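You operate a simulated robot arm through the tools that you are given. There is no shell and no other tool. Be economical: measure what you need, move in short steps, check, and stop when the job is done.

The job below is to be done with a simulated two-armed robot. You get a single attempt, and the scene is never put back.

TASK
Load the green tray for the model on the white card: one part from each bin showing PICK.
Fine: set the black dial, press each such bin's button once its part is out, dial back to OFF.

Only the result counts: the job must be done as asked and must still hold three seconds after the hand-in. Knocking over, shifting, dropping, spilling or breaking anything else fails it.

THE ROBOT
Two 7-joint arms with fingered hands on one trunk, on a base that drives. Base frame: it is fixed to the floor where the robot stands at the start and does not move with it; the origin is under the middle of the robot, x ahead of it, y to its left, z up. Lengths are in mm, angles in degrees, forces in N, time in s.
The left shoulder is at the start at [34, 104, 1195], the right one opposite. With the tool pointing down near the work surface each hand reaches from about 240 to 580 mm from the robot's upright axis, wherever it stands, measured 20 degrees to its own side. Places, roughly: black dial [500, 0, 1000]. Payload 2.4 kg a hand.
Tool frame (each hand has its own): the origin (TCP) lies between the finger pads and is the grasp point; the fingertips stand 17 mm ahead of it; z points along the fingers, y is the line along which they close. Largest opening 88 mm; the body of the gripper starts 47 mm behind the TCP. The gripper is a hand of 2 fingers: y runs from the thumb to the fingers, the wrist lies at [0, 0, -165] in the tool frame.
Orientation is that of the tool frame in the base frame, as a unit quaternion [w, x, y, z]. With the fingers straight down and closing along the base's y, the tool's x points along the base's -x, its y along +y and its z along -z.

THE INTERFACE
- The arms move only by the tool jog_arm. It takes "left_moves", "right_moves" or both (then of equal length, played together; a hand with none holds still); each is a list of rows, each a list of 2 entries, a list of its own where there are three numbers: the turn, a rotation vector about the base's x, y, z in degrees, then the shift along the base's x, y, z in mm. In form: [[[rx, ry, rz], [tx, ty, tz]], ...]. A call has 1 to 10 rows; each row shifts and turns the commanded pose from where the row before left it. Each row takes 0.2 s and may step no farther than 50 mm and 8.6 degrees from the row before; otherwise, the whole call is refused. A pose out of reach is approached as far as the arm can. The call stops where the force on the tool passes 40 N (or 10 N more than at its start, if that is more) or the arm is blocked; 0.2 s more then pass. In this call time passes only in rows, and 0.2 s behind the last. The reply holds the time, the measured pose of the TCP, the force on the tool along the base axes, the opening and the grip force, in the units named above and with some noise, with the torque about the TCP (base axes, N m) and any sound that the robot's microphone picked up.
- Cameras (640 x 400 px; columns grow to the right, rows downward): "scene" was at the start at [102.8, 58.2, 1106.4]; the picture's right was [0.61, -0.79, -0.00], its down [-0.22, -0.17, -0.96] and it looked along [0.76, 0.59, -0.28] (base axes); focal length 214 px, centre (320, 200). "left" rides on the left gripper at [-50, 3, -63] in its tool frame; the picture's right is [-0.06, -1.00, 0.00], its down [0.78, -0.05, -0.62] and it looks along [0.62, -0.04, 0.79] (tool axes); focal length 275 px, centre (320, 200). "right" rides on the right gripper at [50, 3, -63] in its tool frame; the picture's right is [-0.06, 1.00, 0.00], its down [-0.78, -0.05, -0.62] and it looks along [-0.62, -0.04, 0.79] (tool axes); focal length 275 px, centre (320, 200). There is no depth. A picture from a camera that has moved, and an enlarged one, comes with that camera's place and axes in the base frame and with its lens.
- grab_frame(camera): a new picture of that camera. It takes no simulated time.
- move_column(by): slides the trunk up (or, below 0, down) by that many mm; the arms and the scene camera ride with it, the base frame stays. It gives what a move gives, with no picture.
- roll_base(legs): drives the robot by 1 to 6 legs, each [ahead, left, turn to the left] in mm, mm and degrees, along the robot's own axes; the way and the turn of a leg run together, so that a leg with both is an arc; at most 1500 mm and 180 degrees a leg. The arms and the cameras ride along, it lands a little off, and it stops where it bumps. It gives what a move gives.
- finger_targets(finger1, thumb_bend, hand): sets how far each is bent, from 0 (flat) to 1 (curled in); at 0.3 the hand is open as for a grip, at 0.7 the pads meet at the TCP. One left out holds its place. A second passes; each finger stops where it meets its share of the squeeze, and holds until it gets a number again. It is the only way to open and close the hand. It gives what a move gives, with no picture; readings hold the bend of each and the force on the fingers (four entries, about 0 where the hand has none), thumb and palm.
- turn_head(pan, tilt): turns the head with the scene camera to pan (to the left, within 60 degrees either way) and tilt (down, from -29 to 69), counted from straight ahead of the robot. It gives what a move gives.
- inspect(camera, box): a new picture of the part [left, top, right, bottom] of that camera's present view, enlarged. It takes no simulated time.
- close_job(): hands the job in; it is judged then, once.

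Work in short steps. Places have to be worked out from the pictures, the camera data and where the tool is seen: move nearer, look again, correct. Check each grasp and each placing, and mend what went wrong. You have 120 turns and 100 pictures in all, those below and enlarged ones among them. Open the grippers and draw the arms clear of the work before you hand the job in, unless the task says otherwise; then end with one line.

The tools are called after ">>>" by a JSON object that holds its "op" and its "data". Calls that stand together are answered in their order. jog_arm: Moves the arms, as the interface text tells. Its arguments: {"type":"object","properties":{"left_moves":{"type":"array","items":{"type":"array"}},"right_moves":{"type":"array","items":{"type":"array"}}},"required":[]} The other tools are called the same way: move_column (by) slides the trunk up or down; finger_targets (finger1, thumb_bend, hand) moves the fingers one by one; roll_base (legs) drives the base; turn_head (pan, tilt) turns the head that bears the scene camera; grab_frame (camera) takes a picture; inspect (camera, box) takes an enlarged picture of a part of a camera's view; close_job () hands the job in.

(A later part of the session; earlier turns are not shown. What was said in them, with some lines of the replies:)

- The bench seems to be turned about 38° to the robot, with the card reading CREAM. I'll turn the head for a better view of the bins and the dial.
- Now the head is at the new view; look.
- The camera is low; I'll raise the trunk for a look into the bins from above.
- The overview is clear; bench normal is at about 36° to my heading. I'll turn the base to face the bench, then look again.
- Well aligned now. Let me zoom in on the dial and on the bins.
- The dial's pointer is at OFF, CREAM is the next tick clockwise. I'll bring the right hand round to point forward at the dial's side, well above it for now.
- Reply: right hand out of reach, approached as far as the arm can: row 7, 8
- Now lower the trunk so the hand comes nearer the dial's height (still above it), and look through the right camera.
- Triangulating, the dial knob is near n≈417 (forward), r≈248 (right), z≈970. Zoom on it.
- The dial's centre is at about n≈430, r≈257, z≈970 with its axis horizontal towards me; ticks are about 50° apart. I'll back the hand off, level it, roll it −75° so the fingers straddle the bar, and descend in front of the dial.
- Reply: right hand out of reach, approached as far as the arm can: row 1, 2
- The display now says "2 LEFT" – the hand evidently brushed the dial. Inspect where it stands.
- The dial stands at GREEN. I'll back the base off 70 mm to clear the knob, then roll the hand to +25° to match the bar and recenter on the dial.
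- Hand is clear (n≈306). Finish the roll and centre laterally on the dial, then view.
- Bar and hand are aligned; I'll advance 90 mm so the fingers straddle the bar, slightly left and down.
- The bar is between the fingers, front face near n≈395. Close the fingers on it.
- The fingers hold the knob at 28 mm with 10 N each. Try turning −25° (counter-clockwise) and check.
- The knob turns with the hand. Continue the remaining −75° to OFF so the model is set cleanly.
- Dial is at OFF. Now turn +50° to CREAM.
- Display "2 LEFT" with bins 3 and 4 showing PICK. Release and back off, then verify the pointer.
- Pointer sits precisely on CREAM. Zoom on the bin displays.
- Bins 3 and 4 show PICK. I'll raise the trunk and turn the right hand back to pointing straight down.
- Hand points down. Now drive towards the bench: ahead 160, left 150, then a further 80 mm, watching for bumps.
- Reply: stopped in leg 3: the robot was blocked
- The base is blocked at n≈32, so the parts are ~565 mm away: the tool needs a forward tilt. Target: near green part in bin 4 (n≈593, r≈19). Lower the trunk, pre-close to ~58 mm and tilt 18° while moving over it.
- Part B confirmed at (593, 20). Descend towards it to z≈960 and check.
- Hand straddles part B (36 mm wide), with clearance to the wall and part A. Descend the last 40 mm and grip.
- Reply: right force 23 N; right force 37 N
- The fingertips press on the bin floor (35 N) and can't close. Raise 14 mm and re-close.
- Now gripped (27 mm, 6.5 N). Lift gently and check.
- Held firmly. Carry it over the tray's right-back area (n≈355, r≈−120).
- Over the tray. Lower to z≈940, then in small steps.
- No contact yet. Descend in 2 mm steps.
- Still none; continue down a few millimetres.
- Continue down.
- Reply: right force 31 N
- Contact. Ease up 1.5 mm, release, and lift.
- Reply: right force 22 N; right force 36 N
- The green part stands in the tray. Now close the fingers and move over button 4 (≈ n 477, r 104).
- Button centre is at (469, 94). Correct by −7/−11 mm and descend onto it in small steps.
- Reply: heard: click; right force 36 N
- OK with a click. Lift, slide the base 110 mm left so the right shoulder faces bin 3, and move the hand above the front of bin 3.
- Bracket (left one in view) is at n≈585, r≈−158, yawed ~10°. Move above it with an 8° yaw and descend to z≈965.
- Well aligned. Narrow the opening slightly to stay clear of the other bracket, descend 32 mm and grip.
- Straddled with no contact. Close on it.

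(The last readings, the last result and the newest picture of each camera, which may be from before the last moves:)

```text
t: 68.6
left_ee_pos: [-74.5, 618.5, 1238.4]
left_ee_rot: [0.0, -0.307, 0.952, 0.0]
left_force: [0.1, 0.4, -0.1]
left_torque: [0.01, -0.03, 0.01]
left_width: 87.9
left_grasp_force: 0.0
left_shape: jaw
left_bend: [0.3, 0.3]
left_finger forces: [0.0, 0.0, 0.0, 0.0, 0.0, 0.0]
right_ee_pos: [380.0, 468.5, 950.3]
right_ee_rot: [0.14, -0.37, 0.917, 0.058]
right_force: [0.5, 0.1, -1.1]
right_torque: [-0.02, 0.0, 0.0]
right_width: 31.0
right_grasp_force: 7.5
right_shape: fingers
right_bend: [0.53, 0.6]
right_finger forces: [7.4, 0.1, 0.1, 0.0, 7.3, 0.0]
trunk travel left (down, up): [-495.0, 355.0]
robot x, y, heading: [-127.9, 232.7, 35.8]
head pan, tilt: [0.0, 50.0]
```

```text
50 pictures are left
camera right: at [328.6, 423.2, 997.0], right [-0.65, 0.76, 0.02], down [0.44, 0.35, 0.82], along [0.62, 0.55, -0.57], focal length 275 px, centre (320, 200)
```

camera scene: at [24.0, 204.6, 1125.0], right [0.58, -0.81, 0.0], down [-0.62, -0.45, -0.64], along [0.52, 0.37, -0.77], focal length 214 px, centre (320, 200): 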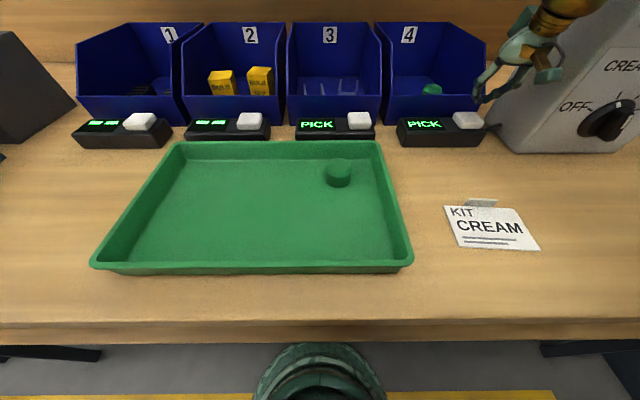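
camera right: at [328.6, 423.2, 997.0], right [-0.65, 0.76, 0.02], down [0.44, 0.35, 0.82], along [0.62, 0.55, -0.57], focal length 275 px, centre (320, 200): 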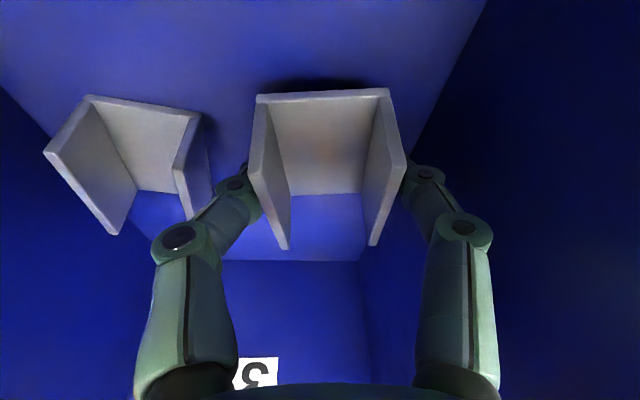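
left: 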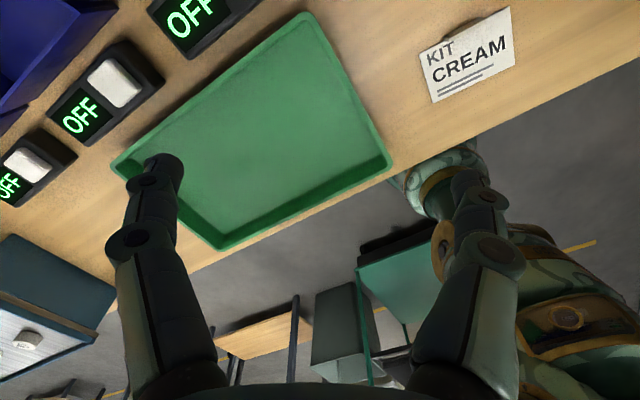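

Bracket held and rising. Lift clear and carry to the tray (n≈350, r≈−215).

>>> {"op": "jog_arm", "data": {"right_moves": [[[0, 0, 0], [0, 0, 45]], [[0, 0, 0], [0, 0, 45]], [[0, 0, 0], [0, 0, 45]], [[0, 0, 0], [-44.3, -17.8, 0]], [[0, 0, 0], [-44.3, -17.8, 0]], [[0, 0, 0], [-44.3, -17.8, 0]], [[0, 0, 0], [-44.3, -17.8, 0]], [[0, 0, 0], [-44.3, -17.8, 0]]]}}

>>> {"op": "grab_frame", "data": {"camera": "scene"}}

```text
t: 70.4
left_ee_pos: [-73.7, 617.6, 1239.2]
left_ee_rot: [-0.001, -0.307, 0.952, -0.001]
left_force: [0.1, 0.0, -0.2]
left_torque: [0.02, 0.0, 0.01]
left_width: 87.8
left_grasp_force: 0.0
left_shape: jaw
left_bend: [0.3, 0.3]
left_finger forces: [0.1, 0.1, 0.1, 0.0, 0.0, 0.1]
right_ee_pos: [160.9, 379.4, 1085.4]
right_ee_rot: [0.14, -0.369, 0.917, 0.058]
right_force: [-0.3, -0.2, -0.2]
right_torque: [-0.01, -0.03, 0.01]
right_width: 30.9
right_grasp_force: 7.4
right_shape: fingers
right_bend: [0.53, 0.61]
right_finger forces: [7.2, 0.1, 0.0, 0.0, 7.4, 0.0]
trunk travel left (down, up): [-495.0, 355.0]
robot x, y, heading: [-127.6, 235.6, 35.7]
head pan, tilt: [0.0, 50.0]
```

```text
49 pictures are left
camera scene: at [-43.0, 296.3, 1125.1], right [0.58, -0.81, 0.0], down [-0.62, -0.45, -0.64], along [0.52, 0.38, -0.77], focal length 214 px, centre (320, 200)
```

scene: 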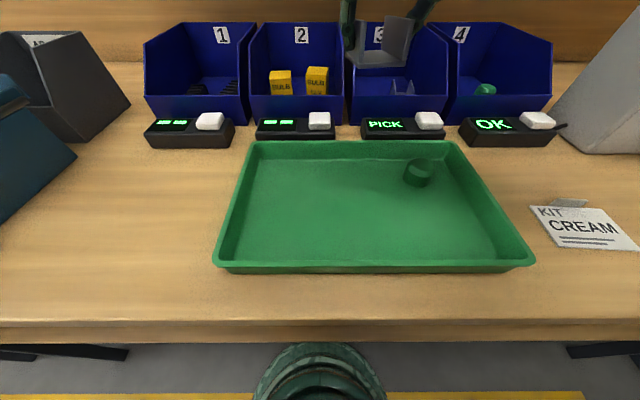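

Lower the bracket into the tray to z≈930.

>>> {"op": "jog_arm", "data": {"right_moves": [[[0, 0, 0], [0, 0, -45]], [[0, 0, 0], [0, 0, -45]], [[0, 0, 0], [0, 0, -45]], [[0, 0, 0], [0, 0, -15]], [[0, 0, 0], [0, 0, -4]]]}}

>>> {"op": "jog_arm", "data": {"right_moves": [[[0, 0, 0], [0, 0, -2]], [[0, 0, 0], [0, 0, -2]]]}}

>>> {"op": "grab_frame", "data": {"camera": "right"}}

```text
t: 71.6
left_ee_pos: [-74.1, 618.5, 1237.7]
left_ee_rot: [0.0, -0.307, 0.952, 0.0]
left_force: [0.2, 0.3, -0.2]
left_torque: [0.0, -0.01, -0.04]
left_width: 88.0
left_grasp_force: 0.1
left_shape: jaw
left_bend: [0.3, 0.3]
left_finger forces: [0.0, 0.0, 0.0, 0.1, 0.0, 0.0]
right_ee_pos: [157.5, 381.1, 932.1]
right_ee_rot: [0.142, -0.369, 0.917, 0.059]
right_force: [0.8, -0.9, 7.4]
right_torque: [0.01, -0.08, -0.01]
right_width: 30.7
right_grasp_force: 7.9
right_shape: fingers
right_bend: [0.54, 0.61]
right_finger forces: [7.6, 0.1, 0.0, 0.0, 8.6, 0.0]
trunk travel left (down, up): [-495.0, 355.0]
robot x, y, heading: [-126.9, 233.6, 35.7]
head pan, tilt: [0.0, 50.0]
```

```text
t: 72.2
left_ee_pos: [-75.2, 619.0, 1238.5]
left_ee_rot: [-0.001, -0.308, 0.951, -0.001]
left_force: [-0.2, -0.2, -0.1]
left_torque: [-0.04, -0.01, -0.04]
left_width: 87.9
left_grasp_force: 0.1
left_shape: jaw
left_bend: [0.3, 0.3]
left_finger forces: [0.1, 0.0, 0.0, 0.1, 0.0, 0.1]
right_ee_pos: [158.5, 379.1, 928.6]
right_ee_rot: [0.14, -0.369, 0.917, 0.059]
right_force: [1.7, 2.0, 12.1]
right_torque: [0.06, -0.03, 0.0]
right_width: 30.6
right_grasp_force: 8.4
right_shape: fingers
right_bend: [0.56, 0.62]
right_finger forces: [8.1, 0.0, 0.1, 0.0, 8.5, 0.0]
trunk travel left (down, up): [-495.0, 355.0]
robot x, y, heading: [-128.7, 234.4, 35.7]
head pan, tilt: [0.0, 50.0]
```

```text
48 pictures are left
camera right: at [107.6, 334.2, 974.1], right [-0.65, 0.76, 0.02], down [0.44, 0.35, 0.83], along [0.62, 0.55, -0.56], focal length 275 px, centre (320, 200)
```

right: 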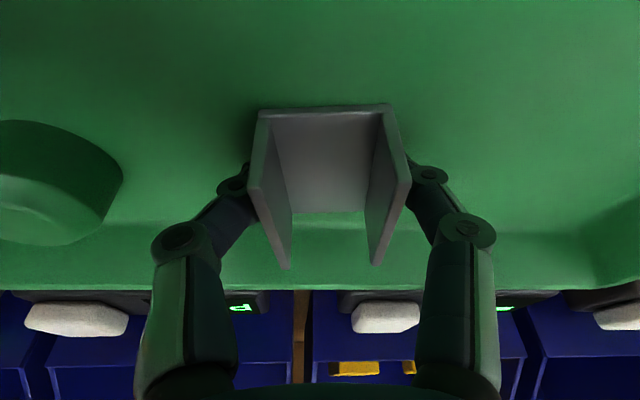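

Bracket rests on the tray floor (12 N). Ease up slightly, release and lift away.

>>> {"op": "jog_arm", "data": {"right_moves": [[[0, 0, 0], [0, 0, 2]]]}}

>>> {"op": "finger_targets", "data": {"hand": "right", "finger1": 0.42, "thumb_bend": 0.42}}

>>> {"op": "jog_arm", "data": {"right_moves": [[[0, 0, 0], [0, 0, 15]], [[0, 0, 0], [0, 0, 40]], [[0, 0, 0], [0, 0, 40]], [[0, 0, 0], [0, 0, 40]]]}}

>>> {"op": "grab_frame", "data": {"camera": "scene"}}

```text
t: 72.6
left_ee_pos: [-75.7, 617.8, 1237.9]
left_ee_rot: [-0.001, -0.307, 0.952, -0.001]
left_force: [-1.4, -0.1, 0.4]
left_torque: [-0.03, 0.0, -0.02]
left_width: 87.7
left_grasp_force: 0.1
left_shape: jaw
left_bend: [0.3, 0.3]
left_finger forces: [0.0, 0.0, 0.1, 0.1, 0.0, 0.0]
right_ee_pos: [159.1, 379.2, 929.4]
right_ee_rot: [0.138, -0.369, 0.917, 0.058]
right_force: [2.1, 0.6, 5.0]
right_torque: [0.05, -0.01, -0.02]
right_width: 30.9
right_grasp_force: 8.0
right_shape: fingers
right_bend: [0.56, 0.62]
right_finger forces: [7.5, 0.1, 0.1, 0.0, 8.5, 0.1]
trunk travel left (down, up): [-495.0, 355.0]
robot x, y, heading: [-123.3, 233.0, 35.8]
head pan, tilt: [0.0, 50.0]
```

```text
t: 73.6
left_ee_pos: [-75.1, 618.7, 1238.7]
left_ee_rot: [0.0, -0.308, 0.952, 0.0]
left_force: [-0.9, -0.1, -0.8]
left_torque: [0.01, -0.01, 0.02]
left_width: 88.1
left_grasp_force: 0.1
left_shape: jaw
left_bend: [0.3, 0.3]
left_finger forces: [0.0, 0.0, 0.1, 0.0, 0.0, 0.0]
right_ee_pos: [157.7, 380.5, 929.2]
right_ee_rot: [0.139, -0.369, 0.917, 0.058]
right_force: [-0.4, 0.4, -0.6]
right_torque: [-0.01, -0.03, -0.01]
right_width: 57.1
right_grasp_force: 0.0
right_shape: fingers
right_bend: [0.42, 0.42]
right_finger forces: [0.0, 0.0, 0.1, 0.0, 0.0, 0.0]
trunk travel left (down, up): [-495.0, 355.0]
robot x, y, heading: [-128.0, 233.7, 35.8]
head pan, tilt: [0.0, 50.0]
```

```text
t: 74.6
left_ee_pos: [-74.1, 618.8, 1237.7]
left_ee_rot: [-0.001, -0.307, 0.952, 0.0]
left_force: [0.3, 0.0, 0.3]
left_torque: [0.0, -0.03, 0.02]
left_width: 87.9
left_grasp_force: 0.1
left_shape: jaw
left_bend: [0.3, 0.3]
left_finger forces: [0.0, 0.0, 0.1, 0.1, 0.0, 0.0]
right_ee_pos: [157.3, 381.0, 1064.1]
right_ee_rot: [0.14, -0.369, 0.917, 0.058]
right_force: [-0.1, 0.2, 0.4]
right_torque: [0.03, 0.02, 0.05]
right_width: 56.6
right_grasp_force: 0.0
right_shape: fingers
right_bend: [0.42, 0.42]
right_finger forces: [0.0, 0.0, 0.0, 0.0, 0.0, 0.0]
trunk travel left (down, up): [-495.0, 355.0]
robot x, y, heading: [-126.9, 238.3, 36.0]
head pan, tilt: [0.0, 50.0]
```

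```text
47 pictures are left
camera scene: at [-43.0, 296.3, 1125.0], right [0.58, -0.81, 0.0], down [-0.62, -0.45, -0.64], along [0.52, 0.38, -0.77], focal length 214 px, centre (320, 200)
```

scene: 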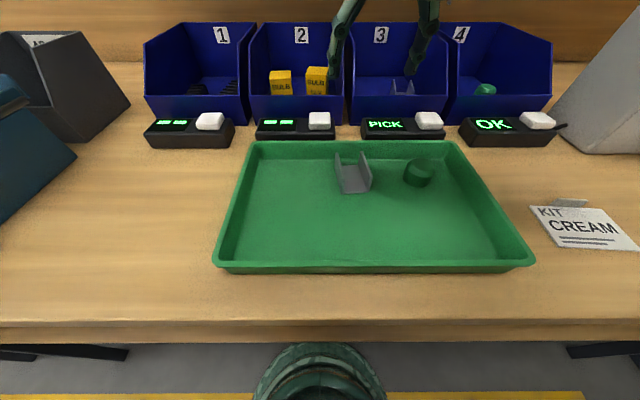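

Both parts are in the tray. Close the fingers and go over button 3 (n≈465, r≈−93).

>>> {"op": "finger_targets", "data": {"hand": "right", "finger1": 0.7, "thumb_bend": 0.7}}

>>> {"op": "jog_arm", "data": {"right_moves": [[[0, 0, 0], [41.5, -8.5, 0]], [[0, 0, 0], [41.5, -8.5, 0]], [[0, 0, 0], [41.5, -8.5, 0]], [[0, 0, 0], [41.5, -8.5, 0]], [[0, 0, 0], [0, 0, -45]], [[0, 0, 0], [0, 0, -40]]]}}

>>> {"op": "grab_frame", "data": {"camera": "right"}}

```text
t: 75.6
left_ee_pos: [-75.2, 618.1, 1238.4]
left_ee_rot: [-0.001, -0.307, 0.952, 0.001]
left_force: [-0.8, -0.3, 0.3]
left_torque: [0.02, -0.02, 0.0]
left_width: 88.1
left_grasp_force: 0.1
left_shape: jaw
left_bend: [0.3, 0.3]
left_finger forces: [0.0, 0.0, 0.0, 0.0, 0.0, 0.0]
right_ee_pos: [157.9, 380.0, 1064.4]
right_ee_rot: [0.14, -0.369, 0.917, 0.058]
right_force: [-0.4, 0.3, -0.6]
right_torque: [-0.02, -0.02, 0.0]
right_width: 0.1
right_grasp_force: 0.0
right_shape: fingers
right_bend: [0.7, 0.7]
right_finger forces: [0.0, 0.0, 0.0, 0.1, 0.0, 0.1]
trunk travel left (down, up): [-495.0, 355.0]
robot x, y, heading: [-125.4, 234.2, 35.9]
head pan, tilt: [0.0, 50.0]
```

```text
t: 77.0
left_ee_pos: [-74.5, 617.4, 1237.6]
left_ee_rot: [-0.001, -0.308, 0.951, 0.0]
left_force: [0.7, -0.7, 0.2]
left_torque: [0.0, 0.02, 0.02]
left_width: 88.0
left_grasp_force: 0.0
left_shape: jaw
left_bend: [0.3, 0.3]
left_finger forces: [0.0, 0.0, 0.0, 0.1, 0.0, 0.0]
right_ee_pos: [323.4, 345.6, 981.4]
right_ee_rot: [0.14, -0.369, 0.917, 0.058]
right_force: [-0.5, 0.3, -0.1]
right_torque: [0.01, 0.0, -0.01]
right_width: 0.0
right_grasp_force: 0.0
right_shape: fingers
right_bend: [0.7, 0.7]
right_finger forces: [0.0, 0.1, 0.0, 0.1, 0.0, 0.1]
trunk travel left (down, up): [-495.0, 355.0]
robot x, y, heading: [-123.9, 235.2, 35.9]
head pan, tilt: [0.0, 50.0]
```

```text
46 pictures are left
camera right: at [273.2, 300.3, 1027.4], right [-0.65, 0.76, 0.02], down [0.44, 0.35, 0.83], along [0.62, 0.55, -0.56], focal length 275 px, centre (320, 200)
```

right: 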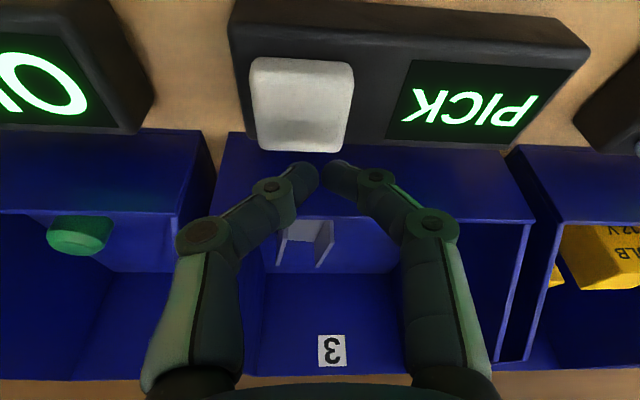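

Button 3's centre is at (469, −85). Shift 5 mm right and press.

>>> {"op": "jog_arm", "data": {"right_moves": [[[0, 0, 0], [3, -4, 0]], [[0, 0, 0], [0, 0, -15]], [[0, 0, 0], [0, 0, -10]], [[0, 0, 0], [0, 0, -4]], [[0, 0, 0], [0, 0, -4]]]}}

>>> {"op": "grab_frame", "data": {"camera": "right"}}

```text
t: 78.4
left_ee_pos: [-76.4, 618.6, 1238.8]
left_ee_rot: [0.0, -0.307, 0.952, 0.0]
left_force: [0.3, -0.2, 0.5]
left_torque: [0.0, 0.02, -0.01]
left_width: 87.8
left_grasp_force: 0.0
left_shape: jaw
left_bend: [0.3, 0.3]
left_finger forces: [0.0, 0.1, 0.1, 0.0, 0.1, 0.0]
right_ee_pos: [329.4, 343.8, 952.1]
right_ee_rot: [0.148, -0.367, 0.916, 0.062]
right_force: [2.4, 3.7, 17.1]
right_torque: [0.02, 0.0, 0.03]
right_width: 0.0
right_grasp_force: 11.3
right_shape: fingers
right_bend: [0.74, 0.74]
right_finger forces: [10.7, 0.0, 0.0, 0.1, 12.0, 0.1]
trunk travel left (down, up): [-495.0, 355.0]
robot x, y, heading: [-129.3, 235.1, 35.9]
head pan, tilt: [0.0, 50.0]
heard: click
stopped in row 5 (right hand): the force on the tool passed its limit (the readings are from after the stop); the commanded pose is now the measured one
```

```text
45 pictures are left
camera right: at [278.5, 297.6, 997.8], right [-0.65, 0.76, 0.03], down [0.43, 0.34, 0.84], along [0.63, 0.55, -0.55], focal length 275 px, centre (320, 200)
```

right: 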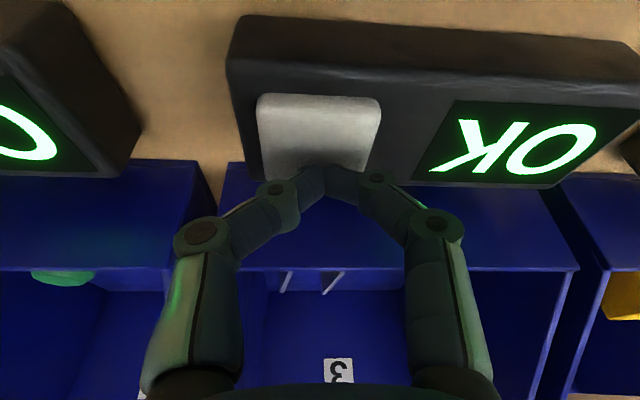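

Bin 3 shows OK. Lift, raise the trunk, and drive back to the dial station (back 200, right 264).

>>> {"op": "jog_arm", "data": {"right_moves": [[[0, 0, 0], [0, 0, 15]], [[0, 0, 0], [0, 0, 45]], [[0, 0, 0], [0, 0, 45]], [[0, 0, -8.5], [0, 0, 15]]]}}

>>> {"op": "move_column", "data": {"by": 130}}

>>> {"op": "grab_frame", "data": {"camera": "scene"}}

>>> {"op": "roll_base", "data": {"legs": [[-200, 0, 0], [0, -264, 0]]}}

```text
t: 79.4
left_ee_pos: [-74.7, 618.9, 1238.1]
left_ee_rot: [-0.001, -0.308, 0.952, -0.001]
left_force: [0.2, 0.1, 1.0]
left_torque: [0.02, 0.03, -0.03]
left_width: 87.6
left_grasp_force: 0.1
left_shape: jaw
left_bend: [0.3, 0.3]
left_finger forces: [0.0, 0.1, 0.0, 0.1, 0.0, 0.1]
right_ee_pos: [331.6, 344.0, 1069.9]
right_ee_rot: [0.148, -0.298, 0.942, 0.049]
right_force: [0.6, -0.5, 0.3]
right_torque: [-0.01, 0.0, 0.01]
right_width: 0.1
right_grasp_force: 0.1
right_shape: fingers
right_bend: [0.7, 0.7]
right_finger forces: [0.0, 0.1, 0.1, 0.0, 0.0, 0.0]
trunk travel left (down, up): [-495.0, 355.0]
robot x, y, heading: [-126.6, 234.0, 35.9]
head pan, tilt: [0.0, 50.0]
```

```text
t: 81.0
left_ee_pos: [-74.5, 617.4, 1367.8]
left_ee_rot: [-0.001, -0.307, 0.952, 0.0]
left_force: [0.4, 0.3, -0.2]
left_torque: [0.0, -0.01, 0.01]
left_width: 87.8
left_grasp_force: 0.1
left_shape: jaw
left_bend: [0.3, 0.3]
left_finger forces: [0.0, 0.1, 0.0, 0.0, 0.0, 0.1]
right_ee_pos: [330.0, 343.4, 1200.1]
right_ee_rot: [0.148, -0.298, 0.942, 0.049]
right_force: [0.4, -0.5, 0.3]
right_torque: [0.02, -0.01, 0.03]
right_width: 0.0
right_grasp_force: 0.0
right_shape: fingers
right_bend: [0.7, 0.7]
right_finger forces: [0.0, 0.0, 0.0, 0.0, 0.0, 0.0]
trunk travel left (down, up): [-625.0, 225.0]
robot x, y, heading: [-125.7, 234.6, 35.7]
head pan, tilt: [0.0, 50.0]
```

```text
44 pictures are left
camera scene: at [-43.9, 295.5, 1255.5], right [0.58, -0.81, 0.0], down [-0.62, -0.45, -0.64], along [0.52, 0.38, -0.77], focal length 214 px, centre (320, 200)
```

scene: 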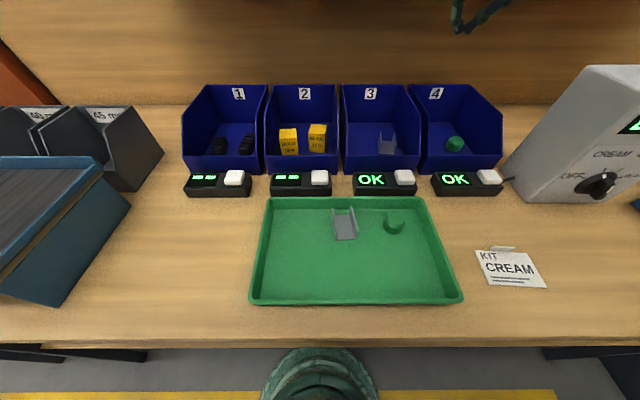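

```text
t: 84.0
left_ee_pos: [-86.3, 286.2, 1368.9]
left_ee_rot: [-0.001, -0.307, 0.952, 0.001]
left_force: [-0.4, -0.6, 0.5]
left_torque: [0.0, 0.01, 0.0]
left_width: 87.8
left_grasp_force: 0.0
left_shape: jaw
left_bend: [0.3, 0.3]
left_finger forces: [0.1, 0.0, 0.1, 0.0, 0.0, 0.0]
right_ee_pos: [316.6, 9.8, 1198.1]
right_ee_rot: [0.148, -0.299, 0.941, 0.05]
right_force: [-0.2, 0.8, 0.3]
right_torque: [0.01, 0.01, -0.03]
right_width: 0.0
right_grasp_force: 0.0
right_shape: fingers
right_bend: [0.7, 0.7]
right_finger forces: [0.0, 0.0, 0.0, 0.0, 0.0, 0.1]
trunk travel left (down, up): [-625.0, 225.0]
robot x, y, heading: [-140.6, -96.9, 35.7]
head pan, tilt: [0.0, 50.0]
```

At the dial station. Open the hand, pitch it to horizontal, then roll −25°.

>>> {"op": "finger_targets", "data": {"hand": "right", "finger1": 0.3, "thumb_bend": 0.3}}

>>> {"op": "jog_arm", "data": {"right_moves": [[[4.67, -6.5, 0], [8.7, -4.2, 0]], [[4.67, -6.5, 0], [8.7, -4.2, 0]], [[4.67, -6.5, 0], [8.7, -4.2, 0]], [[4.67, -6.5, 0], [8.7, -4.2, 0]], [[4.67, -6.5, 0], [8.7, -4.2, 0]], [[4.67, -6.5, 0], [8.7, -4.2, 0]], [[4.67, -6.5, 0], [8.7, -4.2, 0]], [[4.67, -6.5, 0], [8.7, -4.2, 0]], [[4.67, -6.5, 0], [8.7, -4.2, 0]]]}}

>>> {"op": "jog_arm", "data": {"right_moves": [[[-6.77, -4.87, 0], [0, 0, 0]], [[-6.77, -4.87, 0], [0, 0, 0]], [[-6.77, -4.87, 0], [0, 0, 0]]]}}

```text
t: 85.0
left_ee_pos: [-87.0, 286.8, 1367.6]
left_ee_rot: [0.0, -0.306, 0.952, -0.001]
left_force: [-0.4, -0.4, 0.6]
left_torque: [-0.04, 0.01, 0.02]
left_width: 87.9
left_grasp_force: 0.3
left_shape: jaw
left_bend: [0.3, 0.3]
left_finger forces: [0.0, 0.0, 0.1, 0.0, 0.0, 0.0]
right_ee_pos: [316.5, 10.4, 1199.2]
right_ee_rot: [0.149, -0.298, 0.942, 0.05]
right_force: [-0.4, 0.1, 0.4]
right_torque: [-0.04, -0.03, -0.02]
right_width: 83.6
right_grasp_force: 0.1
right_shape: fingers
right_bend: [0.3, 0.3]
right_finger forces: [0.0, 0.1, 0.1, 0.0, 0.1, 0.0]
trunk travel left (down, up): [-625.0, 225.0]
robot x, y, heading: [-144.0, -99.1, 35.7]
head pan, tilt: [0.0, 50.0]
```

```text
t: 87.0
left_ee_pos: [-87.3, 288.4, 1367.5]
left_ee_rot: [-0.001, -0.306, 0.952, 0.0]
left_force: [-1.3, 1.0, 0.0]
left_torque: [-0.02, 0.0, 0.01]
left_width: 88.2
left_grasp_force: 0.1
left_shape: jaw
left_bend: [0.3, 0.3]
left_finger forces: [0.0, 0.1, 0.0, 0.0, 0.0, 0.0]
right_ee_pos: [393.5, -26.4, 1198.2]
right_ee_rot: [0.672, -0.214, 0.674, 0.221]
right_force: [0.0, 0.2, 0.1]
right_torque: [0.01, 0.0, -0.01]
right_width: 83.4
right_grasp_force: 0.0
right_shape: fingers
right_bend: [0.3, 0.3]
right_finger forces: [0.0, 0.0, 0.1, 0.0, 0.1, 0.1]
trunk travel left (down, up): [-625.0, 225.0]
robot x, y, heading: [-136.7, -94.0, 35.5]
head pan, tilt: [0.0, 50.0]
```

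```text
t: 87.8
left_ee_pos: [-88.1, 287.3, 1368.9]
left_ee_rot: [-0.001, -0.307, 0.952, 0.0]
left_force: [-0.2, -1.0, 0.8]
left_torque: [0.01, 0.03, 0.02]
left_width: 88.1
left_grasp_force: 0.0
left_shape: jaw
left_bend: [0.3, 0.3]
left_finger forces: [0.0, 0.0, 0.0, 0.1, 0.1, 0.0]
right_ee_pos: [394.5, -26.1, 1197.5]
right_ee_rot: [0.704, -0.355, 0.611, 0.069]
right_force: [-0.7, -0.3, 0.0]
right_torque: [-0.02, 0.02, 0.04]
right_width: 83.3
right_grasp_force: 0.1
right_shape: fingers
right_bend: [0.3, 0.3]
right_finger forces: [0.1, 0.1, 0.0, 0.0, 0.1, 0.1]
trunk travel left (down, up): [-625.0, 225.0]
robot x, y, heading: [-142.1, -100.1, 35.5]
head pan, tilt: [0.0, 50.0]
```

Orientation matches the earlier one. Lower the trunk 232 mm to the dial's height and check.

>>> {"op": "move_column", "data": {"by": -232}}

>>> {"op": "grab_frame", "data": {"camera": "right"}}

```text
t: 90.3
left_ee_pos: [-87.1, 286.9, 1136.3]
left_ee_rot: [-0.001, -0.306, 0.952, 0.0]
left_force: [-0.1, 0.6, -0.3]
left_torque: [0.01, 0.01, 0.02]
left_width: 88.0
left_grasp_force: 0.0
left_shape: jaw
left_bend: [0.3, 0.3]
left_finger forces: [0.0, 0.0, 0.0, 0.0, 0.1, 0.1]
right_ee_pos: [394.8, -27.5, 969.1]
right_ee_rot: [0.703, -0.355, 0.612, 0.07]
right_force: [0.0, -0.1, -0.5]
right_torque: [0.02, 0.02, -0.01]
right_width: 83.1
right_grasp_force: 0.1
right_shape: fingers
right_bend: [0.3, 0.3]
right_finger forces: [0.0, 0.0, 0.1, 0.0, 0.0, 0.0]
trunk travel left (down, up): [-393.0, 457.0]
robot x, y, heading: [-137.5, -97.4, 35.7]
head pan, tilt: [0.0, 50.0]
```

```text
43 pictures are left
camera right: at [353.1, -80.1, 921.6], right [-0.55, 0.76, -0.36], down [-0.67, -0.14, 0.73], along [0.51, 0.64, 0.58], focal length 275 px, centre (320, 200)
```

right: 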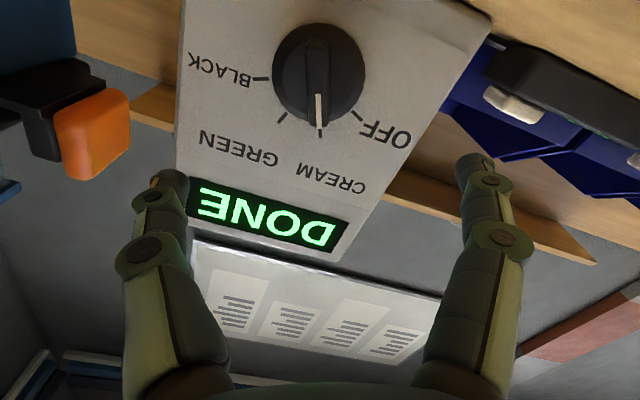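

Display shows DONE and the pointer is still at CREAM, aligned. Advance 91 mm and grip the knob.

>>> {"op": "jog_arm", "data": {"right_moves": [[[0, 0, 0], [24.6, 17.3, -1]], [[0, 0, 0], [24.6, 17.3, -1]], [[0, 0, 0], [24.6, 17.3, 0]]]}}

>>> {"op": "finger_targets", "data": {"hand": "right", "finger1": 0.7, "thumb_bend": 0.7}}

>>> {"op": "grab_frame", "data": {"camera": "right"}}

```text
t: 91.1
left_ee_pos: [-86.9, 287.9, 1135.7]
left_ee_rot: [-0.001, -0.306, 0.952, 0.0]
left_force: [-0.4, 0.6, 0.1]
left_torque: [-0.02, 0.02, -0.03]
left_width: 87.7
left_grasp_force: 0.1
left_shape: jaw
left_bend: [0.3, 0.3]
left_finger forces: [0.1, 0.1, 0.0, 0.0, 0.0, 0.1]
right_ee_pos: [468.2, 25.1, 966.3]
right_ee_rot: [0.704, -0.355, 0.612, 0.07]
right_force: [-0.5, 0.9, -0.5]
right_torque: [0.01, 0.01, 0.0]
right_width: 83.4
right_grasp_force: 0.0
right_shape: fingers
right_bend: [0.3, 0.3]
right_finger forces: [0.0, 0.1, 0.1, 0.0, 0.0, 0.1]
trunk travel left (down, up): [-393.0, 457.0]
robot x, y, heading: [-142.9, -98.0, 35.9]
head pan, tilt: [0.0, 50.0]
```

```text
t: 92.1
left_ee_pos: [-85.5, 287.2, 1135.6]
left_ee_rot: [-0.001, -0.306, 0.952, 0.0]
left_force: [0.5, 0.9, -0.3]
left_torque: [-0.03, -0.03, -0.02]
left_width: 88.0
left_grasp_force: 0.0
left_shape: jaw
left_bend: [0.3, 0.3]
left_finger forces: [0.0, 0.0, 0.0, 0.0, 0.0, 0.0]
right_ee_pos: [469.1, 24.9, 967.2]
right_ee_rot: [0.703, -0.355, 0.612, 0.07]
right_force: [1.2, -0.8, 2.7]
right_torque: [0.02, -0.02, 0.02]
right_width: 28.2
right_grasp_force: 8.9
right_shape: fingers
right_bend: [0.56, 0.61]
right_finger forces: [8.0, 0.0, 0.1, 0.0, 8.8, 0.0]
trunk travel left (down, up): [-393.0, 457.0]
robot x, y, heading: [-139.8, -97.6, 35.9]
head pan, tilt: [0.0, 50.0]
```

```text
42 pictures are left
camera right: at [427.2, -28.1, 921.1], right [-0.55, 0.76, -0.36], down [-0.67, -0.13, 0.73], along [0.51, 0.64, 0.58], focal length 275 px, centre (320, 200)
```

right: 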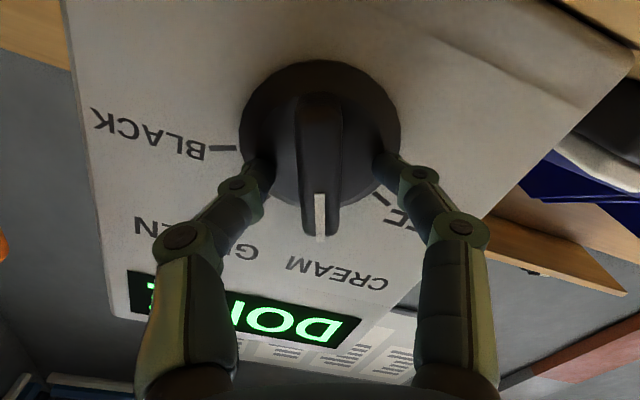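

Gripped. Turn −50° to OFF.

>>> {"op": "jog_arm", "data": {"right_moves": [[[-6.77, -4.87, 0], [0, 0, 0]], [[-6.77, -4.87, 0], [0, 0, 0]], [[-6.77, -4.87, 0], [0, 0, 0]], [[-6.77, -4.87, 0], [0, 0, 0]], [[-6.77, -4.87, 0], [0, 0, 0]], [[-6.77, -4.87, 0], [0, 0, 0]]]}}

>>> {"op": "grab_frame", "data": {"camera": "right"}}

```text
t: 93.5
left_ee_pos: [-86.7, 287.2, 1135.9]
left_ee_rot: [-0.001, -0.305, 0.952, -0.001]
left_force: [-0.5, -0.1, -0.1]
left_torque: [0.01, 0.01, 0.0]
left_width: 88.1
left_grasp_force: 0.1
left_shape: jaw
left_bend: [0.3, 0.3]
left_finger forces: [0.0, 0.0, 0.0, 0.1, 0.0, 0.1]
right_ee_pos: [467.8, 24.3, 966.1]
right_ee_rot: [0.666, -0.581, 0.405, -0.235]
right_force: [-2.0, 1.3, -1.3]
right_torque: [0.01, 0.12, 0.05]
right_width: 17.9
right_grasp_force: 4.8
right_shape: fingers
right_bend: [0.56, 0.67]
right_finger forces: [7.3, 0.1, 0.0, 0.0, 2.9, 0.0]
trunk travel left (down, up): [-393.0, 457.0]
robot x, y, heading: [-138.8, -95.2, 35.8]
head pan, tilt: [0.0, 50.0]
```

```text
41 pictures are left
camera right: at [443.5, -51.6, 949.2], right [-0.19, 0.26, -0.95], down [-0.94, 0.24, 0.26], along [0.3, 0.93, 0.2], focal length 275 px, centre (320, 200)
```

right: 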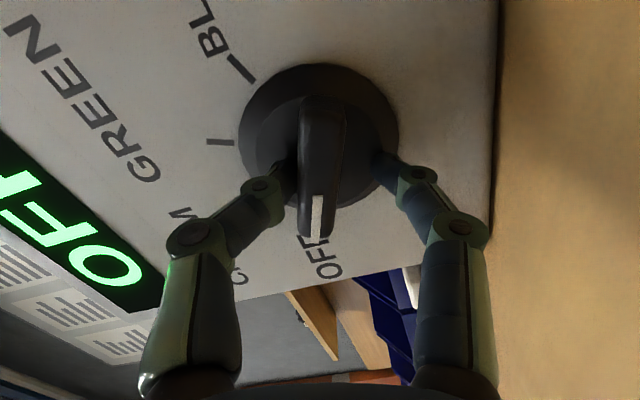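

Display is OFF. Release, then back the base straight out and raise the trunk for a final check.

>>> {"op": "finger_targets", "data": {"hand": "right", "finger1": 0.3, "thumb_bend": 0.3}}

>>> {"op": "roll_base", "data": {"legs": [[-200, 0, 0]]}}

>>> {"op": "move_column", "data": {"by": 220}}

>>> {"op": "turn_head", "data": {"pan": 0, "tilt": 30}}

>>> {"op": "grab_frame", "data": {"camera": "scene"}}

```text
t: 94.5
left_ee_pos: [-86.6, 287.6, 1136.5]
left_ee_rot: [-0.001, -0.306, 0.952, 0.0]
left_force: [1.1, 1.0, 0.1]
left_torque: [-0.01, 0.02, -0.01]
left_width: 87.5
left_grasp_force: 0.0
left_shape: jaw
left_bend: [0.3, 0.3]
left_finger forces: [0.1, 0.0, 0.0, 0.1, 0.0, 0.1]
right_ee_pos: [467.8, 25.4, 964.7]
right_ee_rot: [0.666, -0.58, 0.405, -0.235]
right_force: [-0.7, 0.6, -0.6]
right_torque: [0.01, -0.01, 0.04]
right_width: 83.3
right_grasp_force: 0.1
right_shape: fingers
right_bend: [0.3, 0.3]
right_finger forces: [0.0, 0.0, 0.1, 0.0, 0.0, 0.0]
trunk travel left (down, up): [-393.0, 457.0]
robot x, y, heading: [-139.5, -96.5, 35.7]
head pan, tilt: [0.0, 50.0]
```

```text
t: 96.1
left_ee_pos: [-251.1, 168.2, 1135.7]
left_ee_rot: [-0.001, -0.307, 0.952, -0.001]
left_force: [-0.3, -0.4, 0.0]
left_torque: [0.02, 0.0, 0.0]
left_width: 87.9
left_grasp_force: 0.0
left_shape: jaw
left_bend: [0.3, 0.3]
left_finger forces: [0.0, 0.0, 0.0, 0.0, 0.0, 0.0]
right_ee_pos: [301.7, -93.9, 965.9]
right_ee_rot: [0.667, -0.58, 0.404, -0.234]
right_force: [-0.3, 0.5, -0.1]
right_torque: [0.03, 0.02, 0.05]
right_width: 83.7
right_grasp_force: 0.0
right_shape: fingers
right_bend: [0.3, 0.3]
right_finger forces: [0.1, 0.0, 0.0, 0.1, 0.0, 0.0]
trunk travel left (down, up): [-393.0, 457.0]
robot x, y, heading: [-306.6, -218.0, 36.0]
head pan, tilt: [0.0, 50.0]
```

```text
t: 98.4
left_ee_pos: [-252.0, 168.0, 1355.3]
left_ee_rot: [-0.001, -0.307, 0.952, -0.001]
left_force: [-0.6, 0.1, 0.2]
left_torque: [0.01, 0.03, -0.01]
left_width: 88.0
left_grasp_force: 0.0
left_shape: jaw
left_bend: [0.3, 0.3]
left_finger forces: [0.0, 0.0, 0.0, 0.0, 0.1, 0.0]
right_ee_pos: [302.8, -92.8, 1185.0]
right_ee_rot: [0.667, -0.581, 0.404, -0.234]
right_force: [0.4, 0.3, -0.4]
right_torque: [-0.01, 0.02, 0.01]
right_width: 83.4
right_grasp_force: 0.0
right_shape: fingers
right_bend: [0.3, 0.3]
right_finger forces: [0.1, 0.1, 0.1, 0.1, 0.1, 0.0]
trunk travel left (down, up): [-613.0, 237.0]
robot x, y, heading: [-303.9, -220.0, 35.7]
head pan, tilt: [0.0, 50.0]
```

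```text
t: 99.2
left_ee_pos: [-252.0, 169.5, 1356.9]
left_ee_rot: [0.0, -0.307, 0.952, 0.0]
left_force: [0.3, 0.1, -0.9]
left_torque: [0.02, 0.0, -0.02]
left_width: 87.8
left_grasp_force: 0.0
left_shape: jaw
left_bend: [0.3, 0.3]
left_finger forces: [0.0, 0.0, 0.0, 0.0, 0.0, 0.1]
right_ee_pos: [303.1, -93.6, 1186.0]
right_ee_rot: [0.667, -0.581, 0.404, -0.234]
right_force: [0.1, 0.0, 1.2]
right_torque: [0.01, -0.03, 0.0]
right_width: 83.5
right_grasp_force: 0.0
right_shape: fingers
right_bend: [0.3, 0.3]
right_finger forces: [0.0, 0.0, 0.0, 0.0, 0.0, 0.0]
trunk travel left (down, up): [-613.0, 237.0]
robot x, y, heading: [-306.4, -214.5, 35.8]
head pan, tilt: [0.0, 30.0]
```

```text
40 pictures are left
camera scene: at [-211.1, -146.4, 1272.9], right [0.58, -0.81, 0.0], down [-0.41, -0.29, -0.87], along [0.7, 0.5, -0.5], focal length 214 px, centre (320, 200)
```

scene: 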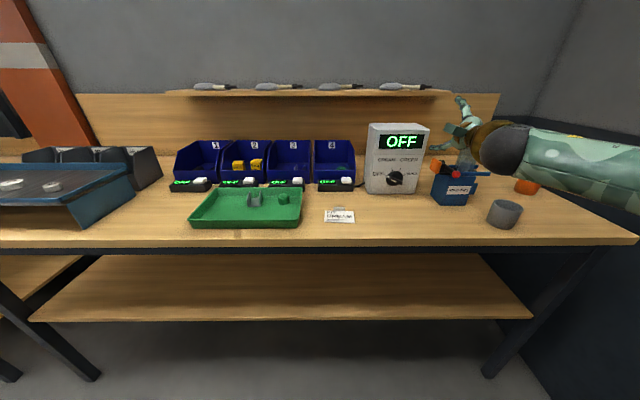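

The arms are clear. One last close look at the dial, displays and tray.

>>> {"op": "inspect", "data": {"camera": "scene", "box": [160, 110, 480, 240]}}

```text
2.00 times, centred on (320, 175) of scene
camera zoom: at [-211.1, -146.4, 1272.9], right [0.58, -0.81, 0.0], down [-0.41, -0.29, -0.87], along [0.7, 0.5, -0.5], focal length 429 px, centre (320, 250)
```

zoom: 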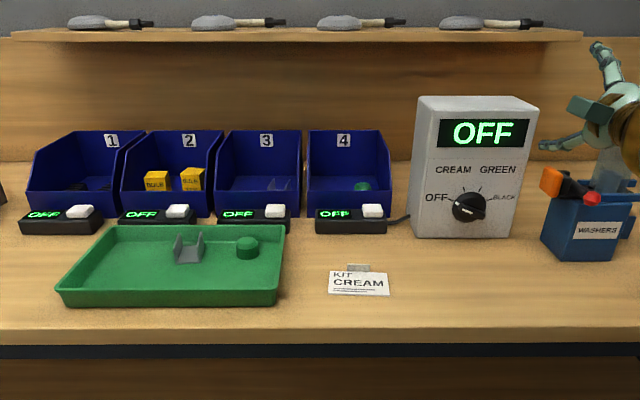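

All displays read OFF, both parts stand in the tray, and nothing else has moved. Hand in.

>>> {"op": "close_job", "data": {}}

```text
The job is handed in.
```

The CREAM kit is loaded: one part each from bins 3 and 4 is in the green tray, both buttons were pressed after their parts were out and showed OK, and the dial is back at OFF. Early on my hand brushed the dial to GREEN by accident; I turned it back to OFF before setting CREAM, and no button was pressed while it stood at GREEN.
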